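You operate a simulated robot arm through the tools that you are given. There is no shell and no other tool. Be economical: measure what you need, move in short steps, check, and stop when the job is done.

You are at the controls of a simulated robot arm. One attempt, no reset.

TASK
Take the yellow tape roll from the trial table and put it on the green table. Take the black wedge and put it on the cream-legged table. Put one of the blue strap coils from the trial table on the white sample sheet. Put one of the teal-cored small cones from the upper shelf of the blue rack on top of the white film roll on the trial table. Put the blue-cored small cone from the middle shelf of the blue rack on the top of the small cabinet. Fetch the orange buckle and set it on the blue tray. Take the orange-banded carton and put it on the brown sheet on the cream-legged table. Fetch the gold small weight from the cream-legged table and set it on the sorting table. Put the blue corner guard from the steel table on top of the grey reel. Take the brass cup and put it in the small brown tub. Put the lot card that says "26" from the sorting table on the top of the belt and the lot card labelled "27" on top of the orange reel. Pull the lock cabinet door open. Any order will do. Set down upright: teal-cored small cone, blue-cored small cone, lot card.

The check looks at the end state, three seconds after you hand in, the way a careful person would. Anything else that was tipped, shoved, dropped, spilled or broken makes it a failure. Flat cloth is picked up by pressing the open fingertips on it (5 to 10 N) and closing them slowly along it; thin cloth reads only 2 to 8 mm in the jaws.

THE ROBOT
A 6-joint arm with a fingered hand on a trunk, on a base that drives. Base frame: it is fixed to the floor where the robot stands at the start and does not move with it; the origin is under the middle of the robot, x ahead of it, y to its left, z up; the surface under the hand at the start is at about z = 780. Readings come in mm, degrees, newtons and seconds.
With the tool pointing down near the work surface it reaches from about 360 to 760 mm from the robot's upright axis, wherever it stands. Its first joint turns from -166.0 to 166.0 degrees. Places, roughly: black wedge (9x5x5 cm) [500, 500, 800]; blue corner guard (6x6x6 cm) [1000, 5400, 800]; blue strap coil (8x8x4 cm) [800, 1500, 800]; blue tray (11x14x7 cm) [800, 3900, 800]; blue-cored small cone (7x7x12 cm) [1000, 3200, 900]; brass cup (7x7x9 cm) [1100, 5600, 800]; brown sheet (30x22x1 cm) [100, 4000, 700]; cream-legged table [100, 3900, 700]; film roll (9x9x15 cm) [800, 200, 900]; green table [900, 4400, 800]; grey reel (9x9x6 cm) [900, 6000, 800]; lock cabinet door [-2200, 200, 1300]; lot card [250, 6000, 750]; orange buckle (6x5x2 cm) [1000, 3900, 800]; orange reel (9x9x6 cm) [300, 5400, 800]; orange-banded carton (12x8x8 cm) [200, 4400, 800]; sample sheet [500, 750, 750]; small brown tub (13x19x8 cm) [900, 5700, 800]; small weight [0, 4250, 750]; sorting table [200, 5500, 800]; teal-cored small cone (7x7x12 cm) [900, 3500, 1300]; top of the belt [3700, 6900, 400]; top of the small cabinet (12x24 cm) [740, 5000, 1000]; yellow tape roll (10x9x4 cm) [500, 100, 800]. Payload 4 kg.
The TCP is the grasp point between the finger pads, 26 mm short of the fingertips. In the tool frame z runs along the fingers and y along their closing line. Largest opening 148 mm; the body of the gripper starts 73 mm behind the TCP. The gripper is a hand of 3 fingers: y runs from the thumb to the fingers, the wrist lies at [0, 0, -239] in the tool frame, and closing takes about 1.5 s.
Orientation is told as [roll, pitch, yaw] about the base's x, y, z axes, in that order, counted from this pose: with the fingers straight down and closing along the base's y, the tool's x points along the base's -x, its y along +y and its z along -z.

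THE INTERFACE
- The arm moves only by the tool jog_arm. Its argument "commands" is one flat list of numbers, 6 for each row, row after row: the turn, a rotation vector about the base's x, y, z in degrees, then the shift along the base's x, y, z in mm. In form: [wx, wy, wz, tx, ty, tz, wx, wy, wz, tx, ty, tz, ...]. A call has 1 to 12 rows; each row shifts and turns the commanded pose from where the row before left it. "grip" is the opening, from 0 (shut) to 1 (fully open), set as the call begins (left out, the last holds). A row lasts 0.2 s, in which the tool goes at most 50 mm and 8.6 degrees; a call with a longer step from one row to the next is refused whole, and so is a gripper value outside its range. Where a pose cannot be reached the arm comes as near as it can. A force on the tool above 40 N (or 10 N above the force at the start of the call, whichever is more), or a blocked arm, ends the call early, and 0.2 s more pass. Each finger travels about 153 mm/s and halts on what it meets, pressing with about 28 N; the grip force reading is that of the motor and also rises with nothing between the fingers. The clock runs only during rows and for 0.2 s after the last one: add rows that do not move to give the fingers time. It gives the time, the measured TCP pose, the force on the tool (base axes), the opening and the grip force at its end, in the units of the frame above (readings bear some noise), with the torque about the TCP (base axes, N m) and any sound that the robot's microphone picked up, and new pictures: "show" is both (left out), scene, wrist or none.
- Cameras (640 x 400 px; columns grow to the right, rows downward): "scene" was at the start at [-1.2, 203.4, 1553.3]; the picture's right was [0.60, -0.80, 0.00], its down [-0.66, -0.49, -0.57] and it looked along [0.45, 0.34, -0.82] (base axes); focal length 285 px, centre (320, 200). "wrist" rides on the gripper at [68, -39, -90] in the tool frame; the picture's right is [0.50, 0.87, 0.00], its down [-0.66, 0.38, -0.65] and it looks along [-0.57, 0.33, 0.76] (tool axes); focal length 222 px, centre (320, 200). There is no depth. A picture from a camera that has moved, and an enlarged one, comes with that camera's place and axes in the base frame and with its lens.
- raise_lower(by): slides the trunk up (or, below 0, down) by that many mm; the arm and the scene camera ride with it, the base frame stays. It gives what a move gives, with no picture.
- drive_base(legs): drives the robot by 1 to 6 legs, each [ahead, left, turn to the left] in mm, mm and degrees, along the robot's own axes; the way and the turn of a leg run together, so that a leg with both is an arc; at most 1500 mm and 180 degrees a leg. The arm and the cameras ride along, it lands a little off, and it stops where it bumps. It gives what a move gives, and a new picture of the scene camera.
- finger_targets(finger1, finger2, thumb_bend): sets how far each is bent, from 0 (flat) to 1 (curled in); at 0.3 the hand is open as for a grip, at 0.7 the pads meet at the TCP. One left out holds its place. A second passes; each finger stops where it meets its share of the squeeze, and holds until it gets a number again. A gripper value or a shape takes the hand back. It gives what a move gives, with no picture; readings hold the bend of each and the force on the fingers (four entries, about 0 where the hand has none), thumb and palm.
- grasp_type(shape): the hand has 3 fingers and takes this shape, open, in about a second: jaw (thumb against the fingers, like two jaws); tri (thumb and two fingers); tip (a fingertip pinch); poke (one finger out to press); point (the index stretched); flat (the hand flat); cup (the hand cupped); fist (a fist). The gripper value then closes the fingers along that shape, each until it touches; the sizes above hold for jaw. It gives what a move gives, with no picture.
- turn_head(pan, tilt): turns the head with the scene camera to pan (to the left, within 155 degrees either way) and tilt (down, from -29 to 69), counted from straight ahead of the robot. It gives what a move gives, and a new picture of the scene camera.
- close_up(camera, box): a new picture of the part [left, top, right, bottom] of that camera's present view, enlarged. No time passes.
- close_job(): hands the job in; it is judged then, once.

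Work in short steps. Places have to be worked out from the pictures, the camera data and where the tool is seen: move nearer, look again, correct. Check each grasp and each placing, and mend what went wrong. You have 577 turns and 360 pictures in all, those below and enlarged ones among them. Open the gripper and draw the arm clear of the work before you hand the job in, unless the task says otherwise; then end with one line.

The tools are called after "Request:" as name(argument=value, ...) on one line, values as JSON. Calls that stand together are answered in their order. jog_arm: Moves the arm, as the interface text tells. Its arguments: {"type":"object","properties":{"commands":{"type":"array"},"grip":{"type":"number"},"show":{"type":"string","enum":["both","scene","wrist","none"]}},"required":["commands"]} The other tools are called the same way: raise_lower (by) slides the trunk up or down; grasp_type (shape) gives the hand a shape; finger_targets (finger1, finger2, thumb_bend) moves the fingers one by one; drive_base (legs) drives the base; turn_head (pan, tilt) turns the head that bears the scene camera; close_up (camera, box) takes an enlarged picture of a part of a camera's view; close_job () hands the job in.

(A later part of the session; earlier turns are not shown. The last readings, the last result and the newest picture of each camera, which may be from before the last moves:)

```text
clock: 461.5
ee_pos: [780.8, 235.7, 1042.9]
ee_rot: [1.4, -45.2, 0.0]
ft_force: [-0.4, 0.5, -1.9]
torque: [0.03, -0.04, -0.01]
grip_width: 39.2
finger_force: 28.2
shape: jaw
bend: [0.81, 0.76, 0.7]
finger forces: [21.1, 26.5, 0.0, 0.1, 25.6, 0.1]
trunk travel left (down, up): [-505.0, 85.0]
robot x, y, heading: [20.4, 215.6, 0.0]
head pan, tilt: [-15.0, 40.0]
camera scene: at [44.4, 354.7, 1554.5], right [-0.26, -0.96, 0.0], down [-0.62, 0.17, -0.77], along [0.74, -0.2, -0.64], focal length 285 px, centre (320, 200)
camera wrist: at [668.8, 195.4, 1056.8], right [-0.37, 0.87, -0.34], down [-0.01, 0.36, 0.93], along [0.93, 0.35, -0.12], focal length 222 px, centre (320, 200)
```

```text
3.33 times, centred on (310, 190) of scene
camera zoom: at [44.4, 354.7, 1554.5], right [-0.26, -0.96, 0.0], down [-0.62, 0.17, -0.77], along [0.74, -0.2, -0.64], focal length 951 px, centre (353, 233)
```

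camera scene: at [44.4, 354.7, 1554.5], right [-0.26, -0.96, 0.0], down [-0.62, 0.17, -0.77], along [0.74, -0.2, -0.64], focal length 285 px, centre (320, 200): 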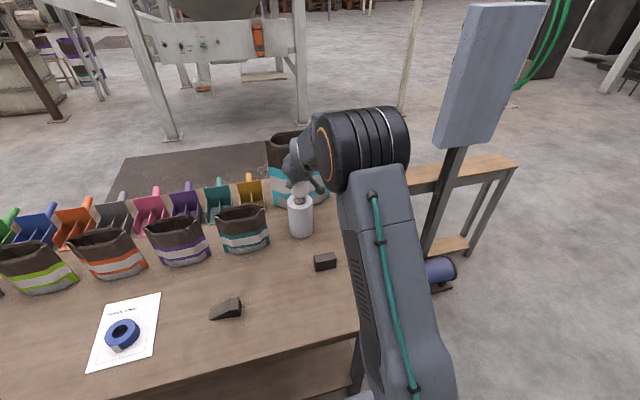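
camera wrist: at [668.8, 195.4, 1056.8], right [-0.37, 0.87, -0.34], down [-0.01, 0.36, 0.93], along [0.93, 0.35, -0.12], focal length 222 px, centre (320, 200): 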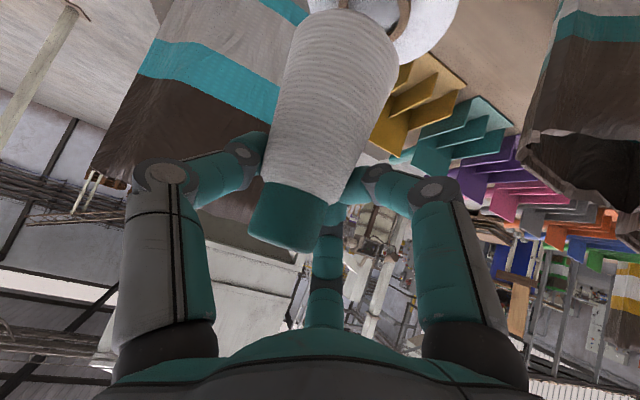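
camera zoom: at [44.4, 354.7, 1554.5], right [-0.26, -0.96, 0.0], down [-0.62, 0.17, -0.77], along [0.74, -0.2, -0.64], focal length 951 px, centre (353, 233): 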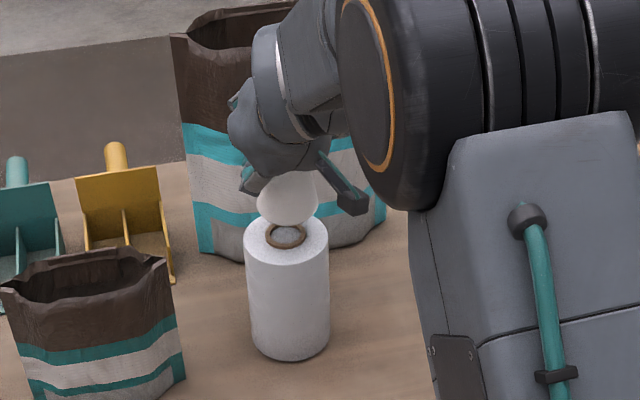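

Estimates suggest the cone is ~14 mm too far in x. Shift back, lower a little and check again.

Request:
jog_arm(commands=[0, 0, 0, -14, 2, 0, 0, 0, 0, 0, 0, -8, 0, 0, 0, 0, 0, 0], show="wrist")

Request:
close_up(camera="scene", box=[275, 150, 335, 240])

```text
clock: 462.3
ee_pos: [766.8, 238.3, 1033.9]
ee_rot: [1.3, -45.2, 0.0]
ft_force: [0.0, 0.0, -2.4]
torque: [0.04, -0.02, 0.05]
grip_width: 39.2
finger_force: 28.2
shape: jaw
bend: [0.81, 0.76, 0.7]
finger forces: [21.1, 26.5, 0.0, 0.1, 25.6, 0.0]
trunk travel left (down, up): [-505.0, 85.0]
robot x, y, heading: [20.9, 215.3, 0.1]
head pan, tilt: [-15.0, 40.0]
camera wrist: at [654.8, 197.5, 1048.9], right [-0.37, 0.87, -0.34], down [-0.01, 0.36, 0.93], along [0.93, 0.35, -0.12], focal length 222 px, centre (320, 200)
```

wrist: 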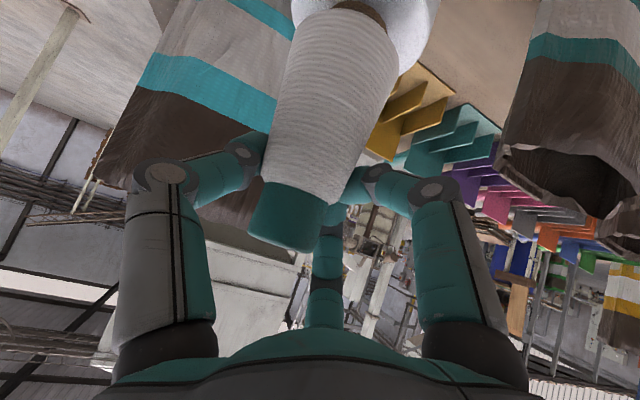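

```text
4.44 times, centred on (305, 195) of scene
camera zoom: at [44.6, 354.7, 1554.5], right [-0.26, -0.96, 0.0], down [-0.62, 0.17, -0.77], along [0.74, -0.2, -0.64], focal length 1268 px, centre (387, 222)
```

zoom: 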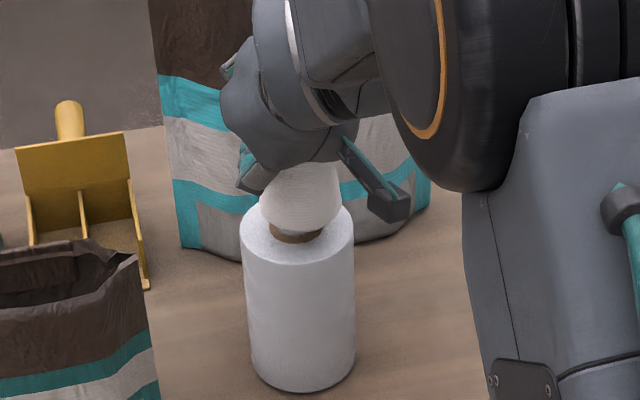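

Now nearly concentric. Lower in small steps until contact.

Request:
jog_arm(commands=[0, 0, 0, -3, 0, -4, 0, 0, 0, 0, 0, -3, 0, 0, 0, 0, 0, -3, 0, 0, 0, 0, 0, -2, 0, 0, 0, 0, 0, -2, 0, 0, 0, 0, 0, -2, 0, 0, 0, 0, 0, 0], show="none")

Request:
close_up(camera="scene", box=[275, 150, 335, 240])

```text
clock: 463.9
ee_pos: [763.2, 236.9, 1018.5]
ee_rot: [1.5, -45.3, 0.0]
ft_force: [0.3, -0.1, -2.2]
torque: [0.03, 0.04, -0.03]
grip_width: 39.0
finger_force: 28.4
shape: jaw
bend: [0.81, 0.76, 0.7]
finger forces: [21.2, 26.4, 0.1, 0.0, 25.6, 0.0]
trunk travel left (down, up): [-505.0, 85.0]
robot x, y, heading: [20.5, 214.5, -0.2]
head pan, tilt: [-15.0, 40.0]
```

```text
4.44 times, centred on (305, 195) of scene
camera zoom: at [44.4, 354.7, 1554.5], right [-0.26, -0.96, 0.0], down [-0.62, 0.17, -0.77], along [0.74, -0.2, -0.64], focal length 1268 px, centre (387, 222)
```

zoom: 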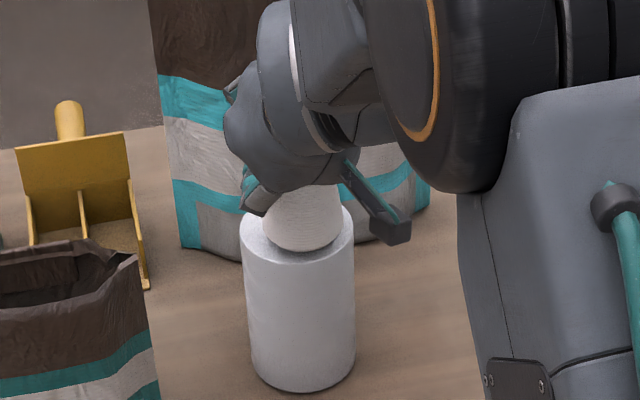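

Still just above. Shift +4 mm y and continue.

Request:
jog_arm(commands=[0, 0, 0, 3, 4, 0, 0, 0, 0, 0, 0, -2, 0, 0, 0, 0, 0, -2, 0, 0, 0, 0, 0, -2, 0, 0, 0, 0, 0, -2, 0, 0, 0, 0, 0, -2, 0, 0, 0, 0, 0, -2], show="none")

Request:
close_up(camera="scene", box=[275, 150, 335, 240])

```text
clock: 465.5
ee_pos: [769.3, 241.4, 1014.0]
ee_rot: [1.3, -46.3, 0.2]
ft_force: [0.3, 0.1, 14.8]
torque: [-0.25, -0.11, -0.01]
grip_width: 39.0
finger_force: 28.0
shape: jaw
bend: [0.81, 0.76, 0.7]
finger forces: [22.1, 28.1, 0.0, 0.1, 29.4, 0.0]
trunk travel left (down, up): [-505.0, 85.0]
robot x, y, heading: [16.9, 220.4, -0.3]
head pan, tilt: [-15.0, 40.0]
stopped in row 7: the force on the tool passed its limit at 41 N (the readings are from after the stop); the commanded pose is now the measured one
```

```text
4.44 times, centred on (305, 195) of scene
camera zoom: at [42.5, 354.5, 1554.3], right [-0.26, -0.96, 0.0], down [-0.62, 0.17, -0.77], along [0.74, -0.2, -0.64], focal length 1268 px, centre (387, 222)
```

zoom: 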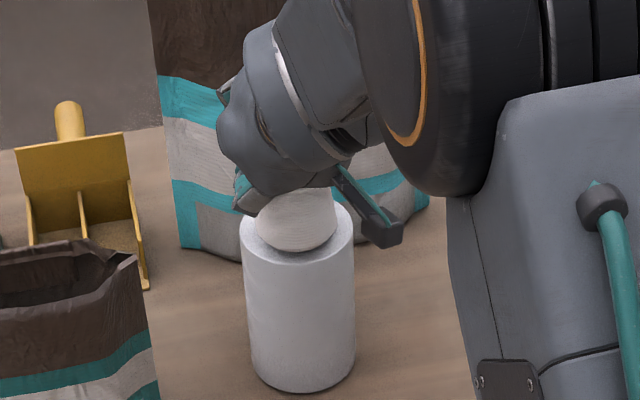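

Contact and centred. Check the tilt with the wrist camera before releasing.

Request:
jog_arm(commands=[0, 0, 0, 0, 0, 1], show="wrist")

```text
clock: 465.9
ee_pos: [767.6, 241.7, 1013.9]
ee_rot: [1.4, -46.2, 0.3]
ft_force: [1.8, -1.1, 17.3]
torque: [-0.31, -0.18, 0.05]
grip_width: 39.2
finger_force: 27.6
shape: jaw
bend: [0.81, 0.76, 0.7]
finger forces: [22.2, 28.3, 0.0, 0.0, 30.3, 0.0]
trunk travel left (down, up): [-505.0, 85.0]
robot x, y, heading: [21.4, 215.8, -0.1]
head pan, tilt: [-15.0, 40.0]
camera wrist: at [656.5, 201.0, 1027.2], right [-0.36, 0.86, -0.35], down [-0.02, 0.36, 0.93], along [0.93, 0.35, -0.11], focal length 222 px, centre (320, 200)
```

wrist: 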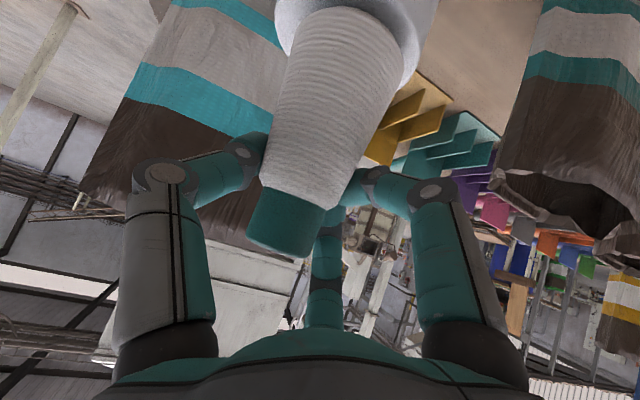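

A small 3° lean; correct it (lift 5, roll +3.4°, shift −5 y) and reseat.

Request:
jog_arm(commands=[0, 0, 0, 0, 0, 5, 3.4, 0, 0, 0, -5, 0, 0, 0, 0, 0, 0, -3, 0, 0, 0, 0, 0, -1.5, 0, 0, 0, 0, 0, -1.5, 0, 0, 0, 0, 0, -1, 0, 0, 0, 0, 0, 0], show="wrist")

Request:
close_up(camera="scene", box=[275, 150, 335, 240])

```text
clock: 467.5
ee_pos: [766.5, 238.9, 1012.2]
ee_rot: [1.9, -45.9, -0.4]
ft_force: [4.2, 1.5, 35.0]
torque: [-0.55, -0.39, 0.11]
grip_width: 39.3
finger_force: 28.0
shape: jaw
bend: [0.81, 0.76, 0.7]
finger forces: [23.6, 30.9, 0.1, 0.1, 32.4, 0.0]
out of reach, approached as far as the arm can: row 2
trunk travel left (down, up): [-505.0, 85.0]
robot x, y, heading: [16.7, 216.3, -0.1]
head pan, tilt: [-15.0, 40.0]
camera wrist: at [654.6, 199.7, 1026.4], right [-0.36, 0.87, -0.34], down [-0.02, 0.36, 0.93], along [0.93, 0.34, -0.11], focal length 222 px, centre (320, 200)
```

wrist: 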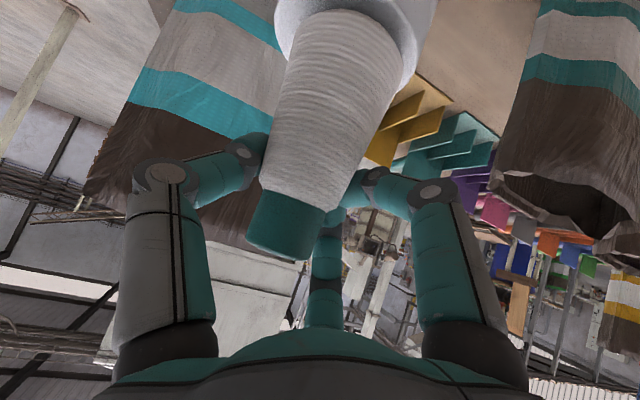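

```text
4.44 times, centred on (305, 195) of scene
camera zoom: at [41.3, 354.9, 1554.8], right [-0.26, -0.96, 0.0], down [-0.62, 0.17, -0.77], along [0.74, -0.2, -0.64], focal length 1268 px, centre (387, 222)
```

zoom: 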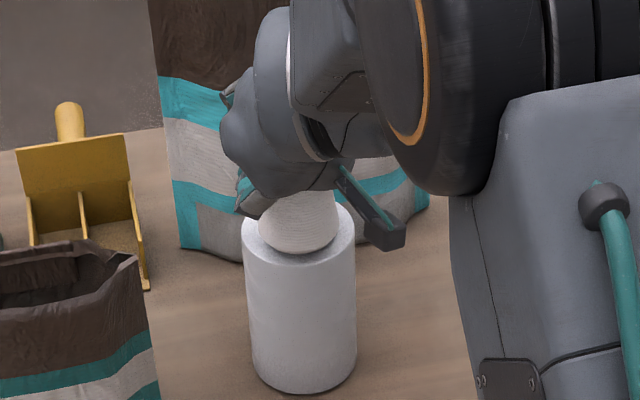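

Good enough; ease the pressure and open slowly.

Request:
jog_arm(commands=[0, 0, 0, 0, 0, 2.5, 0, 0, 0, 0, 0, 0], show="none")

Request:
jog_arm(commands=[0, 0, 0, 0, 0, 0, 0, 0, 0, 0, 0, 0, 0, 0, 0, 0, 0, 0], show="wrist", grip=0.5)

Request:
close_up(camera="scene", box=[275, 150, 335, 240])

```text
clock: 468.1
ee_pos: [765.8, 238.7, 1013.0]
ee_rot: [1.9, -45.6, -0.4]
ft_force: [4.8, 1.9, 29.0]
torque: [-0.49, -0.35, 0.1]
grip_width: 39.3
finger_force: 28.5
shape: jaw
bend: [0.81, 0.76, 0.7]
finger forces: [23.4, 30.3, 0.0, 0.0, 31.4, 0.0]
trunk travel left (down, up): [-505.0, 85.0]
robot x, y, heading: [18.2, 213.8, -0.4]
head pan, tilt: [-15.0, 40.0]
```

```text
clock: 468.9
ee_pos: [765.7, 239.6, 1010.6]
ee_rot: [1.9, -45.2, -0.5]
ft_force: [0.4, 0.0, 0.7]
torque: [0.01, -0.02, 0.02]
grip_width: 73.4
finger_force: 0.0
shape: jaw
bend: [0.36, 0.36, 0.7]
finger forces: [0.0, 0.0, 0.0, 0.1, 0.0, 0.0]
trunk travel left (down, up): [-505.0, 85.0]
robot x, y, heading: [20.2, 216.4, -0.4]
head pan, tilt: [-15.0, 40.0]
camera wrist: at [654.6, 199.5, 1024.1], right [-0.36, 0.87, -0.34], down [-0.01, 0.36, 0.93], along [0.93, 0.34, -0.12], focal length 222 px, centre (320, 200)
```

wrist: 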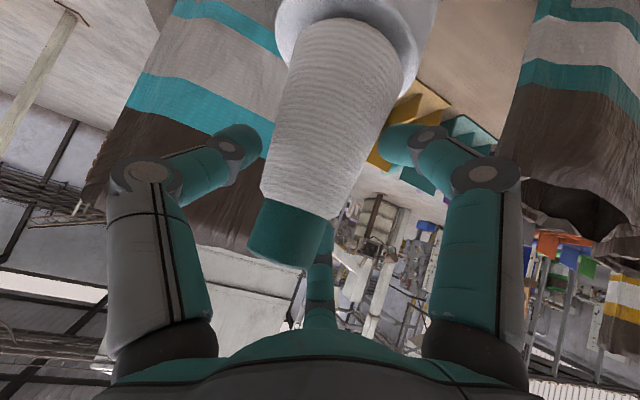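

```text
4.44 times, centred on (305, 195) of scene
camera zoom: at [44.1, 354.7, 1554.4], right [-0.26, -0.96, 0.0], down [-0.62, 0.17, -0.77], along [0.74, -0.2, -0.64], focal length 1268 px, centre (387, 222)
```

zoom: 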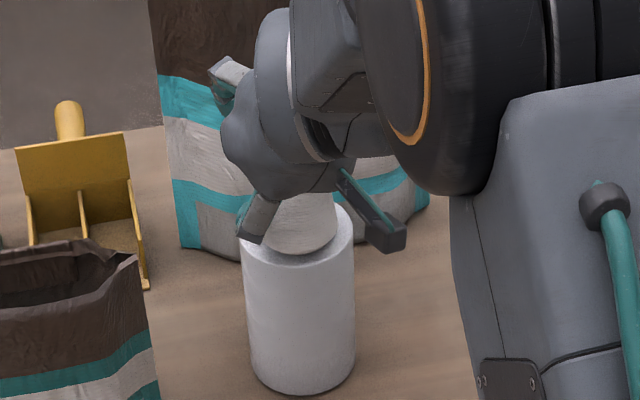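

Released and standing. Open a bit more and retreat along the tool axis.

Request:
jog_arm(commands=[0, 0, 0, -10, 0, 10, 0, 0, 0, -20, 0, 20, 0, 0, 0, -30, 0, 30, 0, 0, 0, -30, 0, 30, 0, 0, 0, -30, 0, 30], grip=0.65)

Request:
close_up(camera="scene", box=[265, 150, 335, 250])

```text
clock: 470.1
ee_pos: [646.1, 239.0, 1131.5]
ee_rot: [1.9, -45.5, -0.4]
ft_force: [1.3, 0.8, 0.0]
torque: [-0.01, -0.01, 0.03]
grip_width: 95.6
finger_force: 0.0
shape: jaw
bend: [0.3, 0.3, 0.7]
finger forces: [0.1, 0.0, 0.0, 0.0, 0.0, 0.0]
trunk travel left (down, up): [-505.0, 85.0]
robot x, y, heading: [21.1, 215.9, -0.2]
head pan, tilt: [-15.0, 40.0]
camera scene: at [44.0, 354.7, 1554.5], right [-0.26, -0.96, 0.0], down [-0.62, 0.17, -0.77], along [0.74, -0.2, -0.64], focal length 285 px, centre (320, 200)
camera wrist: at [534.6, 198.6, 1145.8], right [-0.36, 0.87, -0.34], down [-0.01, 0.36, 0.93], along [0.93, 0.34, -0.12], focal length 222 px, centre (320, 200)
```

scene: 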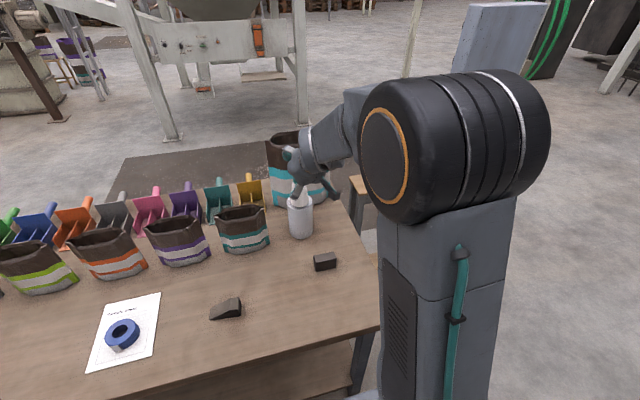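
wrist: 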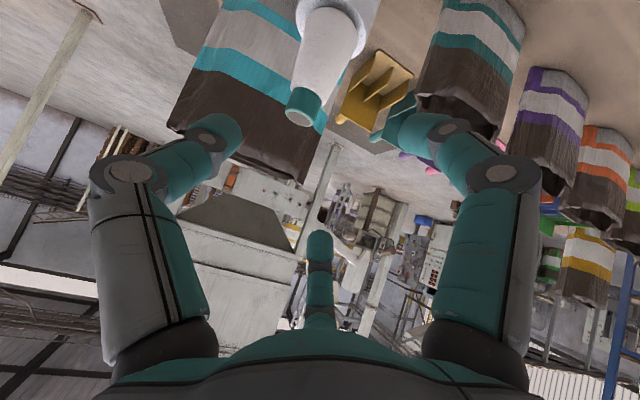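

```text
4.00 times, centred on (300, 200) of scene
camera zoom: at [44.0, 354.7, 1554.5], right [-0.26, -0.96, 0.0], down [-0.62, 0.17, -0.77], along [0.74, -0.2, -0.64], focal length 1141 px, centre (400, 200)
```

zoom: 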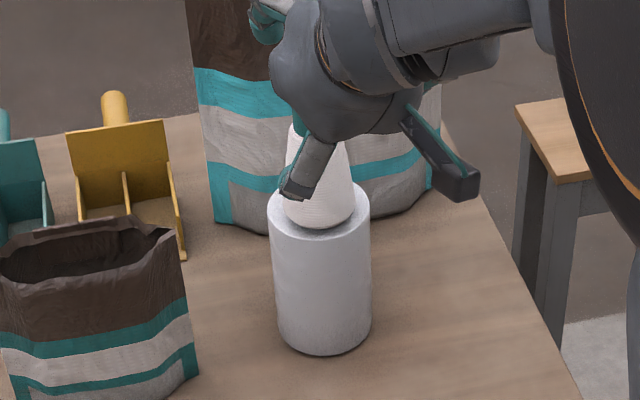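

Teal cone stands on the film roll. Now the wedge (≈[515,500]): level the tool and move above it.

Request:
jog_arm(commands=[0, 7.5, 0, -20, 30, 10, 0, 7.5, 0, -20, 40, 0, 0, 7.5, 0, -20, 40, 0, 0, 7.5, 0, -20, 40, 0, 0, 7.5, 0, -20, 40, 0, 0, 7.7, 0, -20, 40, 0, 0, 0, 0, 0, 30, -40, 0, 0, 0, 0, 0, -40, 0, 0, 0, 0, 0, -40, 0, 0, 0, 0, 0, -40, 0, 0, 0, 0, 0, 0], grip=0.8)

Request:
close_up(camera="scene", box=[190, 270, 270, 340])

```text
clock: 472.5
ee_pos: [524.0, 500.8, 980.3]
ee_rot: [1.5, -0.4, -0.4]
ft_force: [0.2, 0.4, -0.3]
torque: [0.02, -0.03, 0.0]
grip_width: 118.3
finger_force: 0.0
shape: jaw
bend: [0.25, 0.25, 0.48]
finger forces: [0.0, 0.1, 0.0, 0.0, 0.1, 0.0]
trunk travel left (down, up): [-505.0, 85.0]
robot x, y, heading: [20.2, 219.1, -0.0]
head pan, tilt: [-15.0, 40.0]
camera scene: at [44.4, 354.9, 1554.5], right [-0.26, -0.96, 0.0], down [-0.62, 0.17, -0.77], along [0.74, -0.2, -0.64], focal length 285 px, centre (320, 200)
camera wrist: at [456.2, 460.1, 1068.7], right [-0.49, 0.87, 0.02], down [0.65, 0.36, 0.67], along [0.57, 0.34, -0.74], focal length 222 px, centre (320, 200)
```

scene: 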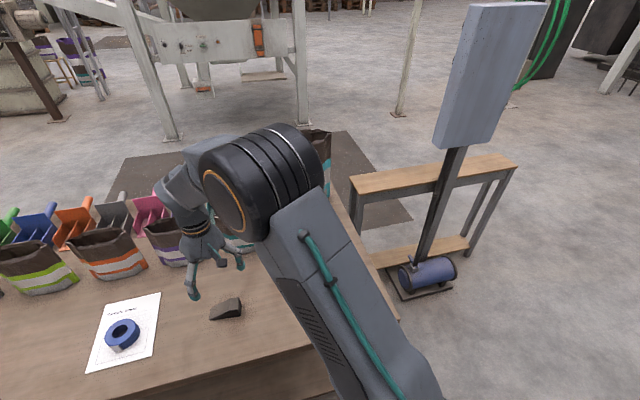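
wrist: 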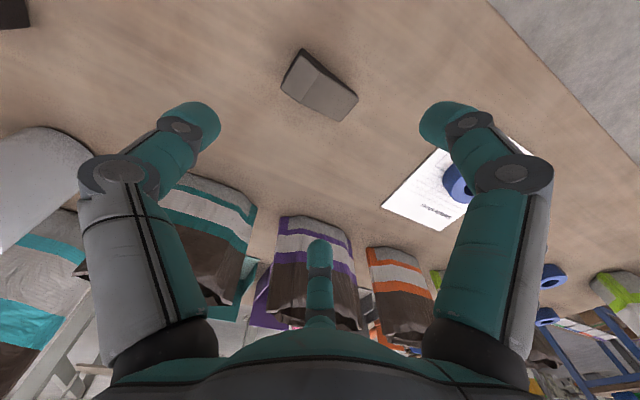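

```text
5.71 times, centred on (230, 305) of scene
camera zoom: at [44.4, 354.9, 1554.5], right [-0.26, -0.96, 0.0], down [-0.62, 0.17, -0.77], along [0.74, -0.2, -0.64], focal length 1630 px, centre (834, -400)
```

zoom: 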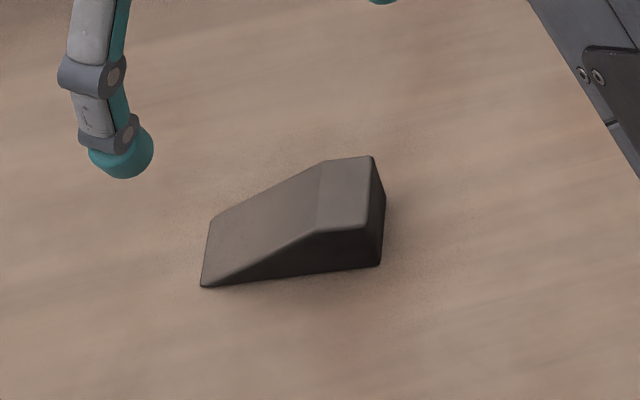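

Wedge: long axis ~along y (8.7° off), thick end at y≈465, centre ≈[524,503]. Rotate the hand −98° to grip across its width near the thick half.

Request:
jog_arm(commands=[0, 0, -8.2, 1, -1, -5, 0, 0, -8.2, 1, -1, -5, 0, 0, -8.2, 1, -1, -5, 0, 0, -8.2, 1, -1, -5, 0, 0, -8.2, 1, -1, -5, 0, 0, -8.2, 1, -1, -5, 0, 0, -8.2, 1, -1, -5, 0, 0, -8.2, 1, -1, -5, 0, 0, -8.2, 1, -1, -5, 0, 0, -8.2, 1, -1, -5, 0, 0, -8.2, 1, -1, -5, 0, 0, -8.0, 2, -1, -5], grip=1, show="wrist")

Request:
close_up(camera="wrist", box=[220, 30, 420, 170])

```text
clock: 475.1
ee_pos: [540.6, 487.8, 922.3]
ee_rot: [1.5, -0.3, -98.8]
ft_force: [0.0, -0.1, 0.8]
torque: [0.02, -0.01, 0.01]
grip_width: 148.0
finger_force: 0.1
shape: jaw
bend: [0.3, 0.3, 0.3]
finger forces: [0.0, 0.1, 0.0, 0.1, 0.0, 0.1]
trunk travel left (down, up): [-505.0, 85.0]
robot x, y, heading: [20.9, 217.6, -0.3]
head pan, tilt: [-15.0, 40.0]
camera wrist: at [509.4, 561.9, 1009.7], right [0.93, 0.36, 0.02], down [0.26, -0.7, 0.67], along [0.26, -0.62, -0.74], focal length 222 px, centre (320, 200)
```

wrist: 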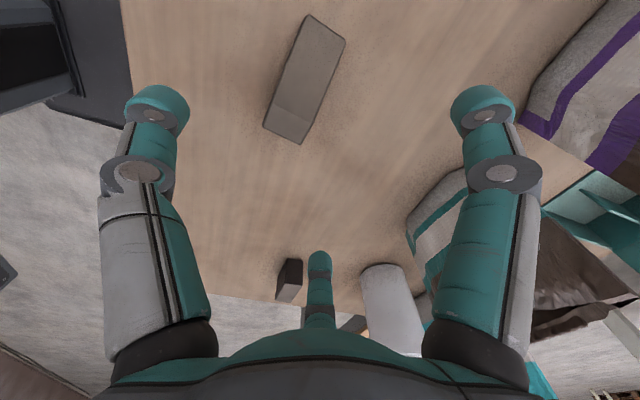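

```text
2.86 times, centred on (320, 100) of wrist
camera zoom: at [509.4, 561.9, 1009.7], right [0.93, 0.36, 0.02], down [0.26, -0.7, 0.67], along [0.26, -0.62, -0.74], focal length 635 px, centre (320, 486)
```

zoom: 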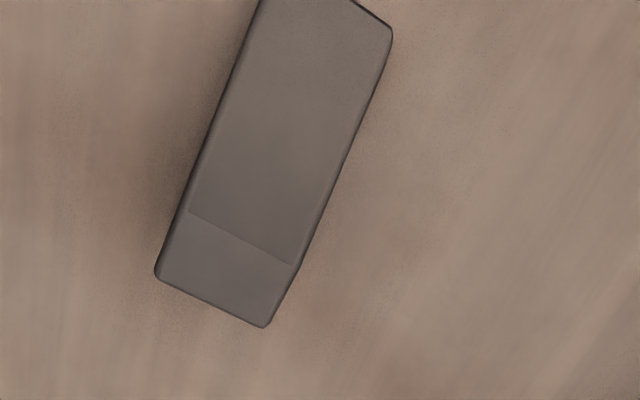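

Aligned. Shift −11 mm x and descend to z≈812.

Request:
jog_arm(commands=[0, 0, 0, -11, 1, -40, 0, 0, 0, 0, 0, -40, 0, 0, 0, 0, 0, -22, 0, 0, 0, 0, 0, -8, 0, 0, 0, 0, 0, 0], show="none")

Request:
finger_targets(finger1=0.6, finger2=0.6, thumb_bend=0.45)

Request:
close_up(camera="wrist", box=[0, 0, 640, 400])

```text
clock: 476.3
ee_pos: [529.7, 488.6, 811.4]
ee_rot: [1.7, -0.2, -98.5]
ft_force: [0.0, 0.0, -0.7]
torque: [0.0, -0.01, -0.02]
grip_width: 148.1
finger_force: 0.0
shape: jaw
bend: [0.3, 0.3, 0.3]
finger forces: [0.0, 0.1, 0.0, 0.0, 0.1, 0.0]
trunk travel left (down, up): [-505.0, 85.0]
robot x, y, heading: [21.1, 220.8, -0.2]
head pan, tilt: [-15.0, 40.0]
```

```text
clock: 477.3
ee_pos: [529.5, 488.1, 813.6]
ee_rot: [1.7, -0.2, -98.7]
ft_force: [1.8, 4.8, 26.7]
torque: [0.46, 1.73, -0.35]
grip_width: 63.5
finger_force: 14.4
shape: fingers
bend: [0.59, 0.6, 0.43]
finger forces: [0.3, 0.3, 0.1, 0.0, 27.8, 0.0]
trunk travel left (down, up): [-505.0, 85.0]
robot x, y, heading: [20.2, 212.4, -0.0]
head pan, tilt: [-15.0, 40.0]
```

```text
1.00 times, centred on (320, 200) of wrist (not enlarged: the box is as wide or as high as the picture)
camera zoom: at [497.9, 563.3, 901.9], right [0.93, 0.37, 0.02], down [0.26, -0.7, 0.67], along [0.26, -0.61, -0.75], focal length 222 px, centre (320, 200)
```

zoom: 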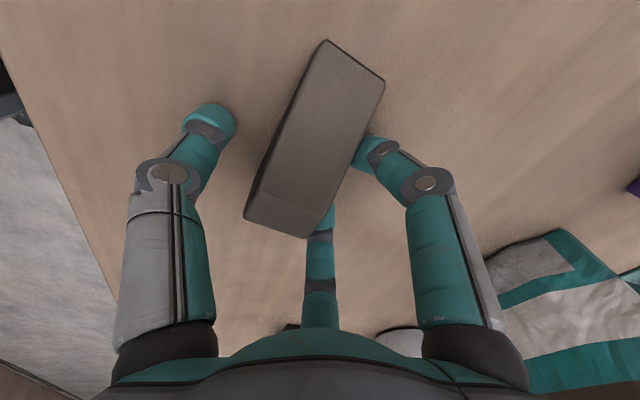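

The thumb tip is pressing on the table; raise 8 mm, then squeeze.

Request:
jog_arm(commands=[0, 0, 0, 0, 0, 6, 0, 0, 0, 0, 0, 3, 0, 0, 0, 0, 0, 0], show="none")

Request:
finger_targets(finger1=0.75, finger2=0.75, thumb_bend=0.7)

Request:
close_up(camera="wrist", box=[0, 0, 640, 400])

```text
clock: 478.1
ee_pos: [529.3, 489.2, 819.3]
ee_rot: [1.5, -0.3, -98.5]
ft_force: [0.5, -0.1, -0.2]
torque: [0.01, 0.02, 0.02]
grip_width: 56.3
finger_force: 0.1
shape: fingers
bend: [0.6, 0.6, 0.45]
finger forces: [0.0, 0.0, 0.1, 0.0, 0.1, 0.1]
trunk travel left (down, up): [-505.0, 85.0]
robot x, y, heading: [18.1, 214.6, -0.4]
head pan, tilt: [-15.0, 40.0]
```

```text
clock: 479.1
ee_pos: [529.3, 488.5, 820.8]
ee_rot: [1.5, -0.3, -98.5]
ft_force: [-0.6, 1.0, 0.5]
torque: [0.0, -0.02, 0.03]
grip_width: 36.6
finger_force: 16.9
shape: fingers
bend: [0.72, 0.72, 0.56]
finger forces: [8.6, 8.4, 0.1, 0.0, 16.9, 0.0]
trunk travel left (down, up): [-505.0, 85.0]
robot x, y, heading: [20.1, 214.2, -0.2]
head pan, tilt: [-15.0, 40.0]
```

```text
1.00 times, centred on (320, 200) of wrist (not enlarged: the box is as wide or as high as the picture)
camera zoom: at [498.1, 563.4, 908.8], right [0.93, 0.37, 0.02], down [0.26, -0.7, 0.67], along [0.26, -0.62, -0.74], focal length 222 px, centre (320, 200)
```

zoom: 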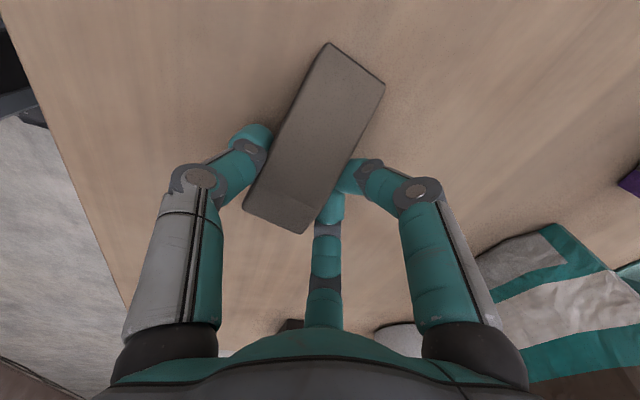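

Squeeze more and lift.

Request:
finger_targets(finger1=0.9, finger2=0.9, thumb_bend=0.85)

Request:
jog_arm(commands=[0, 0, 0, 0, 0, 15, 0, 0, 0, 0, 0, 40, 0, 0, 0, 0, 0, 45, 0, 0, 0, 0, 0, 45, 0, 0, 0, 0, 0, 45, 0, 0, 0, 0, 0, 0], show="wrist")

```text
clock: 480.1
ee_pos: [530.2, 488.9, 820.8]
ee_rot: [1.5, -0.3, -98.5]
ft_force: [1.3, 0.0, -1.2]
torque: [0.03, 0.0, -0.01]
grip_width: 35.5
finger_force: 25.9
shape: fingers
bend: [0.73, 0.73, 0.59]
finger forces: [13.5, 13.8, 0.1, 0.0, 25.1, 0.0]
trunk travel left (down, up): [-505.0, 85.0]
robot x, y, heading: [19.4, 217.8, -0.1]
head pan, tilt: [-15.0, 40.0]
```

```text
clock: 481.5
ee_pos: [528.5, 487.4, 1011.6]
ee_rot: [1.6, -0.3, -98.5]
ft_force: [0.1, -0.1, -0.5]
torque: [0.0, -0.01, 0.02]
grip_width: 35.4
finger_force: 26.3
shape: fingers
bend: [0.73, 0.73, 0.59]
finger forces: [13.5, 13.7, 0.0, 0.0, 25.1, 0.1]
trunk travel left (down, up): [-505.0, 85.0]
robot x, y, heading: [18.8, 214.2, -0.0]
head pan, tilt: [-15.0, 40.0]
camera wrist: at [497.9, 562.2, 1099.6], right [0.93, 0.37, 0.02], down [0.26, -0.7, 0.67], along [0.26, -0.62, -0.74], focal length 222 px, centre (320, 200)
```

wrist: 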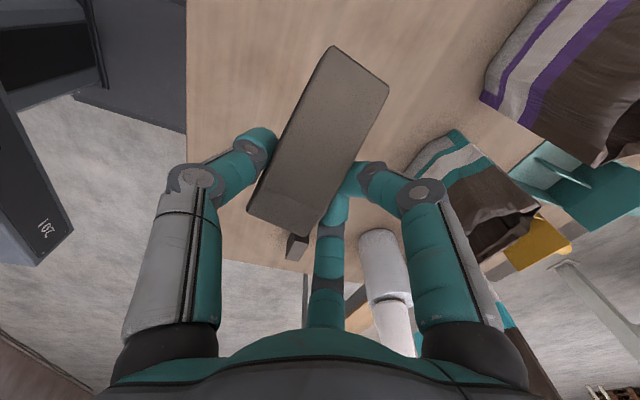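

Wedge held. Drive to the cream-legged table's west side.

Request:
drive_base(legs=[[-880, 0, 0], [0, 1500, 0], [0, 1500, 0], [0, 930, 0], [360, 0, 0]])

Request:
turn_head(pan=0, tilt=50)

```text
clock: 506.6
ee_pos: [5.3, 4414.9, 1009.6]
ee_rot: [1.6, -0.3, -98.9]
ft_force: [-1.0, -0.4, -1.3]
torque: [-0.01, 0.01, 0.02]
grip_width: 35.0
finger_force: 25.7
shape: fingers
bend: [0.73, 0.73, 0.59]
finger forces: [13.6, 13.7, 0.0, 0.0, 25.1, 0.1]
trunk travel left (down, up): [-505.0, 85.0]
robot x, y, heading: [-505.5, 4144.4, -0.5]
head pan, tilt: [-15.0, 40.0]
camera scene: at [-481.1, 4284.5, 1554.5], right [-0.27, -0.96, 0.0], down [-0.62, 0.17, -0.77], along [0.74, -0.21, -0.64], focal length 285 px, centre (320, 200)
```

scene: 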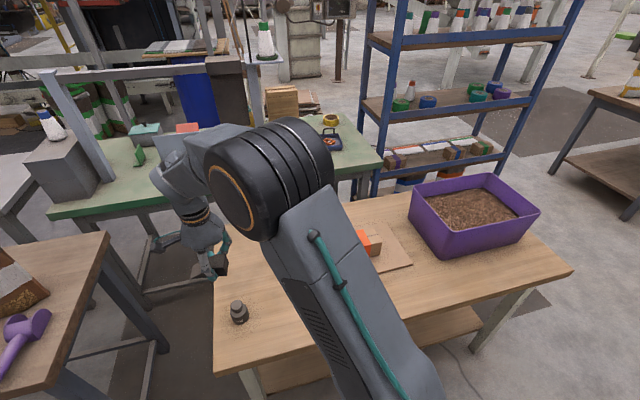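

```text
clock: 507.4
ee_pos: [5.3, 4414.3, 1010.1]
ee_rot: [1.6, -0.2, -98.9]
ft_force: [-0.2, -1.0, -1.0]
torque: [-0.03, -0.01, 0.0]
grip_width: 35.3
finger_force: 26.0
shape: fingers
bend: [0.73, 0.73, 0.59]
finger forces: [13.5, 13.8, 0.1, 0.0, 25.0, 0.0]
trunk travel left (down, up): [-505.0, 85.0]
robot x, y, heading: [-504.6, 4144.6, -0.7]
head pan, tilt: [0.0, 50.0]
camera scene: at [-486.1, 4306.5, 1540.4], right [-0.01, -1.0, 0.0], down [-0.77, 0.01, -0.64], along [0.64, -0.01, -0.77], focal length 285 px, centre (320, 200)
```

scene: 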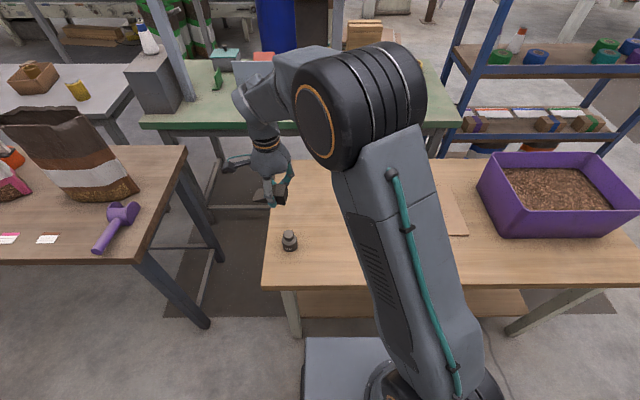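

Move over the free spot where the carton was (~[160,4320]) and lower.

Request:
jog_arm(commands=[0, 0, 0, 39, -24, 0, 0, 0, 0, 39, -24, 0, 0, 0, 0, 39, -24, 0, 0, 0, 0, 38, -23, 0, 0, 0, 0, 0, 0, -45, 0, 0, 0, 0, 0, -45, 0, 0, 0, 0, 0, 0], show="both")

```text
clock: 509.0
ee_pos: [159.2, 4321.3, 921.1]
ee_rot: [1.6, -0.3, -98.9]
ft_force: [0.7, -0.3, -1.0]
torque: [0.0, 0.0, 0.0]
grip_width: 35.4
finger_force: 26.1
shape: fingers
bend: [0.73, 0.73, 0.59]
finger forces: [13.9, 14.0, 0.0, 0.0, 24.6, 0.0]
trunk travel left (down, up): [-505.0, 85.0]
robot x, y, heading: [-506.6, 4147.6, -0.5]
head pan, tilt: [0.0, 50.0]
camera scene: at [-485.8, 4306.6, 1540.3], right [-0.01, -1.0, 0.0], down [-0.77, 0.01, -0.64], along [0.64, -0.01, -0.77], focal length 285 px, centre (320, 200)
camera wrist: at [128.9, 4395.8, 1009.0], right [0.93, 0.36, 0.02], down [0.26, -0.7, 0.67], along [0.26, -0.62, -0.74], focal length 222 px, centre (320, 200)
```

scene: 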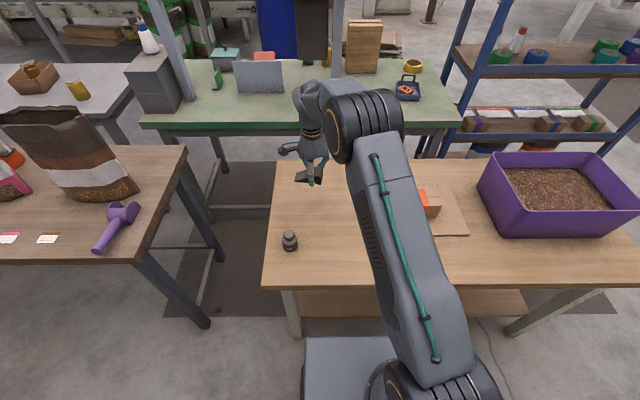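
wrist: 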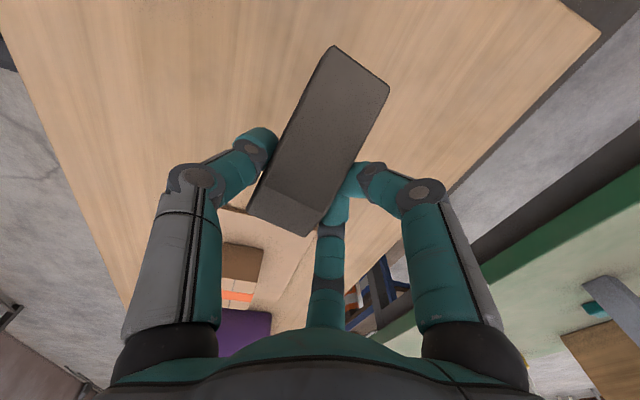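

Clear. Lower to contact.

Request:
jog_arm(commands=[0, 0, 0, 0, 0, -45, 0, 0, 0, 0, 0, -45, 0, 0, 0, 0, 0, -35, 0, 0, 0, 0, 0, -6, 0, 0, 0, 0, 0, -4, 0, 0, 0, 0, 0, -4, 0, 0, 0, 0, 0, -3, 0, 0, 0, 0, 0, -3, 0, 0, 0, 0, 0, -3, 0, 0, 0, 0, 0, -3], show="none")

```text
clock: 511.2
ee_pos: [160.2, 4321.6, 773.4]
ee_rot: [1.9, -0.1, -98.9]
ft_force: [-2.1, 0.1, 35.8]
torque: [0.11, 0.91, -0.01]
grip_width: 35.5
finger_force: 32.9
shape: fingers
bend: [0.73, 0.73, 0.53]
finger forces: [16.7, 17.1, 0.1, 0.0, 31.5, 0.0]
trunk travel left (down, up): [-505.0, 85.0]
robot x, y, heading: [-505.6, 4146.9, -0.2]
head pan, tilt: [0.0, 50.0]
```

Seated. Ease up 4 mm and open.

Request:
jog_arm(commands=[0, 0, 0, 0, 0, 4, 0, 0, 0, 0, 0, 0], show="none")

Request:
finger_targets(finger1=0.55, finger2=0.55, thumb_bend=0.5)

Request:
jog_arm(commands=[0, 0, 0, 0, 0, 20, 0, 0, 0, 0, 0, 45, 0, 0, 0, 0, 0, 45, 0, 0, 0, 0, 0, 45, 0, 0, 0, 0, 0, 45, 0, 0, 0, 0, 0, 0], show="both")

```text
clock: 511.8
ee_pos: [158.8, 4320.7, 773.4]
ee_rot: [1.7, -0.2, -98.8]
ft_force: [3.1, 3.8, 23.1]
torque: [0.17, 0.51, -0.07]
grip_width: 35.5
finger_force: 30.4
shape: fingers
bend: [0.73, 0.73, 0.53]
finger forces: [17.0, 17.3, 0.0, 0.0, 26.8, 0.0]
trunk travel left (down, up): [-505.0, 85.0]
robot x, y, heading: [-504.9, 4146.7, -0.4]
head pan, tilt: [0.0, 50.0]
```

```text
clock: 512.8
ee_pos: [158.8, 4320.4, 773.9]
ee_rot: [1.5, -0.2, -98.9]
ft_force: [1.9, 0.0, 19.9]
torque: [0.12, 0.71, -0.03]
grip_width: 48.1
finger_force: 10.2
shape: fingers
bend: [0.55, 0.55, 0.52]
finger forces: [0.0, 0.0, 0.0, 0.1, 20.1, 0.1]
trunk travel left (down, up): [-505.0, 85.0]
robot x, y, heading: [-502.6, 4143.9, -0.4]
head pan, tilt: [0.0, 50.0]
```

```text
clock: 514.2
ee_pos: [159.0, 4319.2, 974.0]
ee_rot: [1.7, -0.4, -98.9]
ft_force: [-0.6, -0.3, 0.0]
torque: [-0.01, -0.03, 0.05]
grip_width: 53.9
finger_force: 0.1
shape: fingers
bend: [0.55, 0.55, 0.5]
finger forces: [0.0, 0.0, 0.0, 0.0, 0.0, 0.0]
trunk travel left (down, up): [-505.0, 85.0]
robot x, y, heading: [-502.9, 4143.7, -0.7]
head pan, tilt: [0.0, 50.0]
camera scene: at [-486.4, 4306.4, 1540.3], right [-0.01, -1.0, 0.0], down [-0.77, 0.01, -0.64], along [0.64, -0.01, -0.77], focal length 285 px, centre (320, 200)
camera wrist: at [127.8, 4393.8, 1062.3], right [0.93, 0.36, 0.02], down [0.26, -0.7, 0.67], along [0.26, -0.62, -0.74], focal length 222 px, centre (320, 200)
```

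scene: 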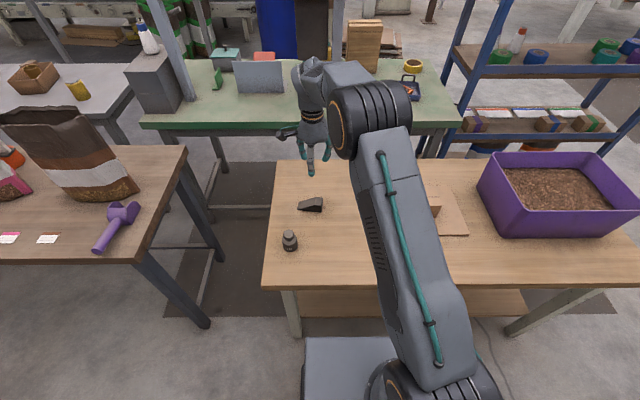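
wrist: 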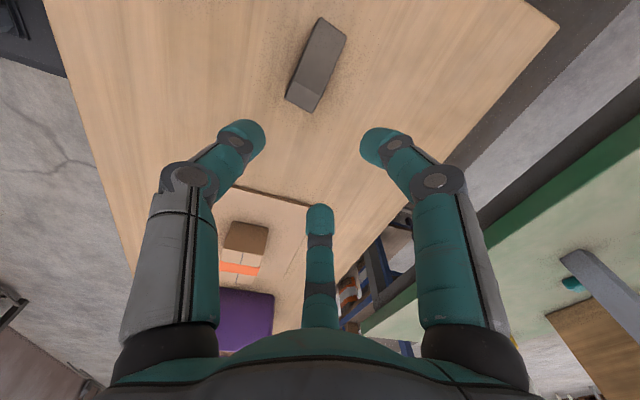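

Wedge is on the cream table. Last: the lock cabinet door. Drive down the aisle and turn to face the west wall.

Request:
drive_base(legs=[[-420, 0, 0.5], [0, -1500, 0], [0, -1500, 0], [0, -850, 0], [0, 0, 180]])

Request:
turn_head(pan=0, tilt=10)

```text
clock: 542.2
ee_pos: [-1583.8, 131.7, 973.6]
ee_rot: [1.5, -0.3, 81.3]
ft_force: [0.6, 0.3, -0.1]
torque: [-0.02, 0.04, 0.0]
grip_width: 53.9
finger_force: 0.0
shape: fingers
bend: [0.55, 0.55, 0.5]
finger forces: [0.0, 0.0, 0.0, 0.0, 0.1, 0.0]
trunk travel left (down, up): [-505.0, 85.0]
robot x, y, heading: [-917.4, 306.8, 179.5]
head pan, tilt: [0.0, 50.0]
camera scene: at [-937.4, 145.6, 1540.3], right [0.01, 1.0, 0.0], down [0.77, 0.0, -0.64], along [-0.64, 0.0, -0.77], focal length 285 px, centre (320, 200)
```

scene: 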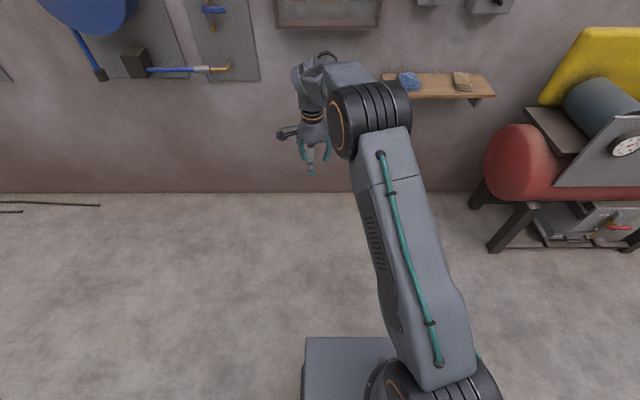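

```text
clock: 543.3
ee_pos: [-1585.9, 131.1, 974.3]
ee_rot: [1.5, -0.3, 81.4]
ft_force: [0.7, 0.5, -0.9]
torque: [0.03, 0.0, 0.01]
grip_width: 54.1
finger_force: 0.1
shape: fingers
bend: [0.55, 0.55, 0.5]
finger forces: [0.0, 0.1, 0.1, 0.0, 0.0, 0.1]
trunk travel left (down, up): [-505.0, 85.0]
robot x, y, heading: [-920.7, 307.2, 179.6]
head pan, tilt: [0.0, 10.0]
camera scene: at [-953.3, 145.7, 1602.1], right [0.01, 1.0, 0.0], down [0.17, 0.0, -0.98], along [-0.98, 0.01, -0.17], focal length 285 px, centre (320, 200)
```

scene: 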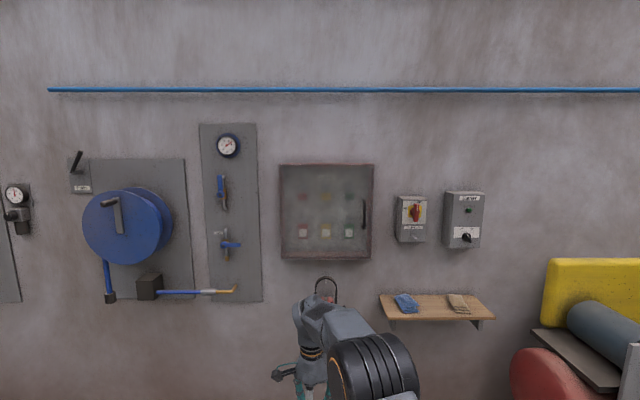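

Request:
close_up(camera="scene", box=[260, 150, 400, 280])

```text
3.08 times, centred on (330, 215) of scene
camera zoom: at [-953.3, 145.7, 1602.1], right [0.01, 1.0, 0.0], down [0.17, 0.0, -0.98], along [-0.98, 0.01, -0.17], focal length 878 px, centre (289, 154)
```

zoom: 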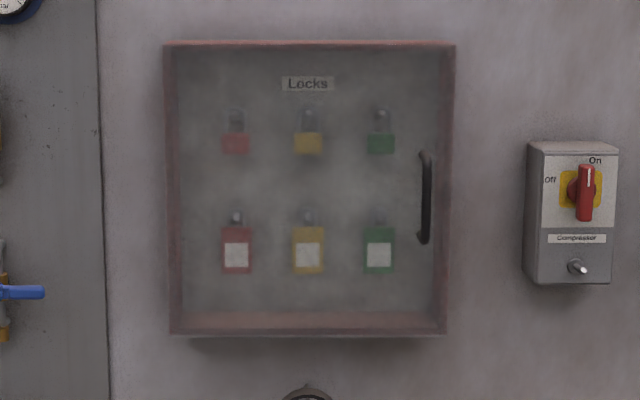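

Handle: vertical bar at about y≈333, z≈1300–1412, x≈−2010…−2050; hinge at y≈0. Raise the trunk, and bring the tool to point horizontally at the wall.

Request:
raise_lower(by=85)

Request:
grasp_type(shape="jaw")

Request:
jog_arm(commands=[0, 0, 8.2, 5, 5, 18, 0, 0, 8.2, 5, 5, 18, 0, 0, 8.2, 5, 5, 18, 0, 0, 8.2, 5, 5, 18, 0, 0, 8.2, 5, 5, 18, 0, 0, 8.2, 5, 5, 18, 0, 0, 8.2, 5, 5, 18, 0, 0, 8.2, 5, 5, 18, 0, 0, 8.2, 5, 5, 18, 0, 0, 8.2, 5, 5, 18, 0, 0, 8.2, 5, 5, 18, 0, 0, 8.2, 5, 5, 18], show="none")

Request:
jog_arm(commands=[0, 8.2, 0, 0, 6, 5, 0, 8.2, 0, 0, 6, 5, 0, 8.2, 0, 0, 6, 5, 0, 8.2, 0, 0, 6, 5, 0, 8.2, 0, 0, 6, 5, 0, 8.2, 0, 0, 6, 5, 0, 8.2, 0, 0, 6, 5, 0, 8.2, 0, 0, 6, 5, 0, 8.2, 0, 0, 6, 5, 0, 8.2, 0, 0, 6, 5, 0, 8.0, 0, 0, 6, 5, 0, 0, 0, 0, 0, 0], show="both")

```text
clock: 544.5
ee_pos: [-1585.1, 132.3, 1057.6]
ee_rot: [1.5, -0.3, 81.4]
ft_force: [-0.1, -0.4, 0.2]
torque: [0.01, 0.01, -0.01]
grip_width: 53.9
finger_force: 0.0
shape: fingers
bend: [0.55, 0.55, 0.5]
finger forces: [0.1, 0.0, 0.0, 0.0, 0.0, 0.0]
trunk travel left (down, up): [-590.0, 0.0]
robot x, y, heading: [-916.9, 306.9, 179.7]
head pan, tilt: [0.0, 10.0]
```

```text
clock: 545.4
ee_pos: [-1584.9, 130.9, 1058.7]
ee_rot: [1.7, -0.4, 81.4]
ft_force: [0.0, 0.5, 0.0]
torque: [0.0, -0.02, 0.0]
grip_width: 147.7
finger_force: 0.0
shape: jaw
bend: [0.3, 0.3, 0.3]
finger forces: [0.0, 0.0, 0.1, 0.0, 0.1, 0.0]
trunk travel left (down, up): [-590.0, 0.0]
robot x, y, heading: [-920.3, 308.0, 179.6]
head pan, tilt: [0.0, 10.0]
```

```text
clock: 548.0
ee_pos: [-1525.7, 191.1, 1273.6]
ee_rot: [1.5, -0.3, 179.7]
ft_force: [-0.4, -0.3, 0.1]
torque: [-0.05, 0.01, 0.03]
grip_width: 148.0
finger_force: 0.0
shape: jaw
bend: [0.3, 0.3, 0.3]
finger forces: [0.0, 0.0, 0.0, 0.1, 0.0, 0.0]
trunk travel left (down, up): [-590.0, 0.0]
robot x, y, heading: [-918.5, 307.1, 179.4]
head pan, tilt: [0.0, 10.0]
```

```text
clock: 550.6
ee_pos: [-1518.2, 221.1, 1354.0]
ee_rot: [1.4, -85.6, 177.7]
ft_force: [-0.5, 0.1, -1.4]
torque: [0.0, -0.01, 0.01]
grip_width: 148.1
finger_force: 0.1
shape: jaw
bend: [0.3, 0.3, 0.3]
finger forces: [0.1, 0.1, 0.0, 0.1, 0.1, 0.0]
out of reach, approached as far as the arm can: row 8, 10, 11
trunk travel left (down, up): [-590.0, 0.0]
robot x, y, heading: [-923.4, 306.6, 179.8]
head pan, tilt: [0.0, 10.0]
camera scene: at [-953.1, 145.5, 1687.2], right [0.01, 1.0, 0.0], down [0.17, 0.0, -0.98], along [-0.98, 0.01, -0.17], focal length 285 px, centre (320, 200)
camera wrist: at [-1423.3, 258.7, 1293.4], right [0.02, -0.87, -0.5], down [0.6, -0.39, 0.7], along [-0.8, -0.31, 0.51], focal length 222 px, centre (320, 200)
```

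scene: 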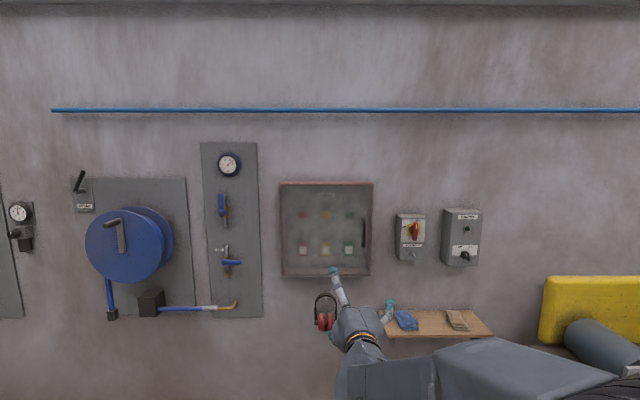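
wrist: 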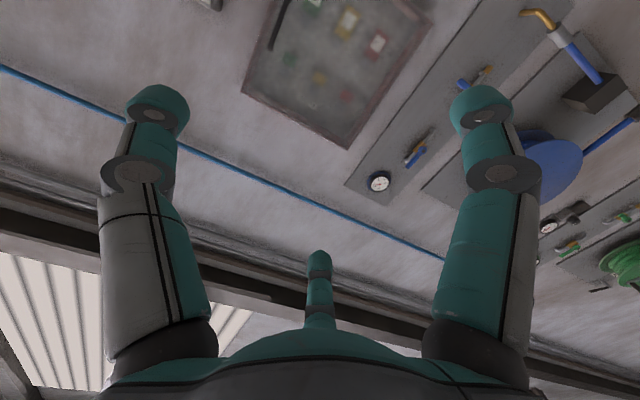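

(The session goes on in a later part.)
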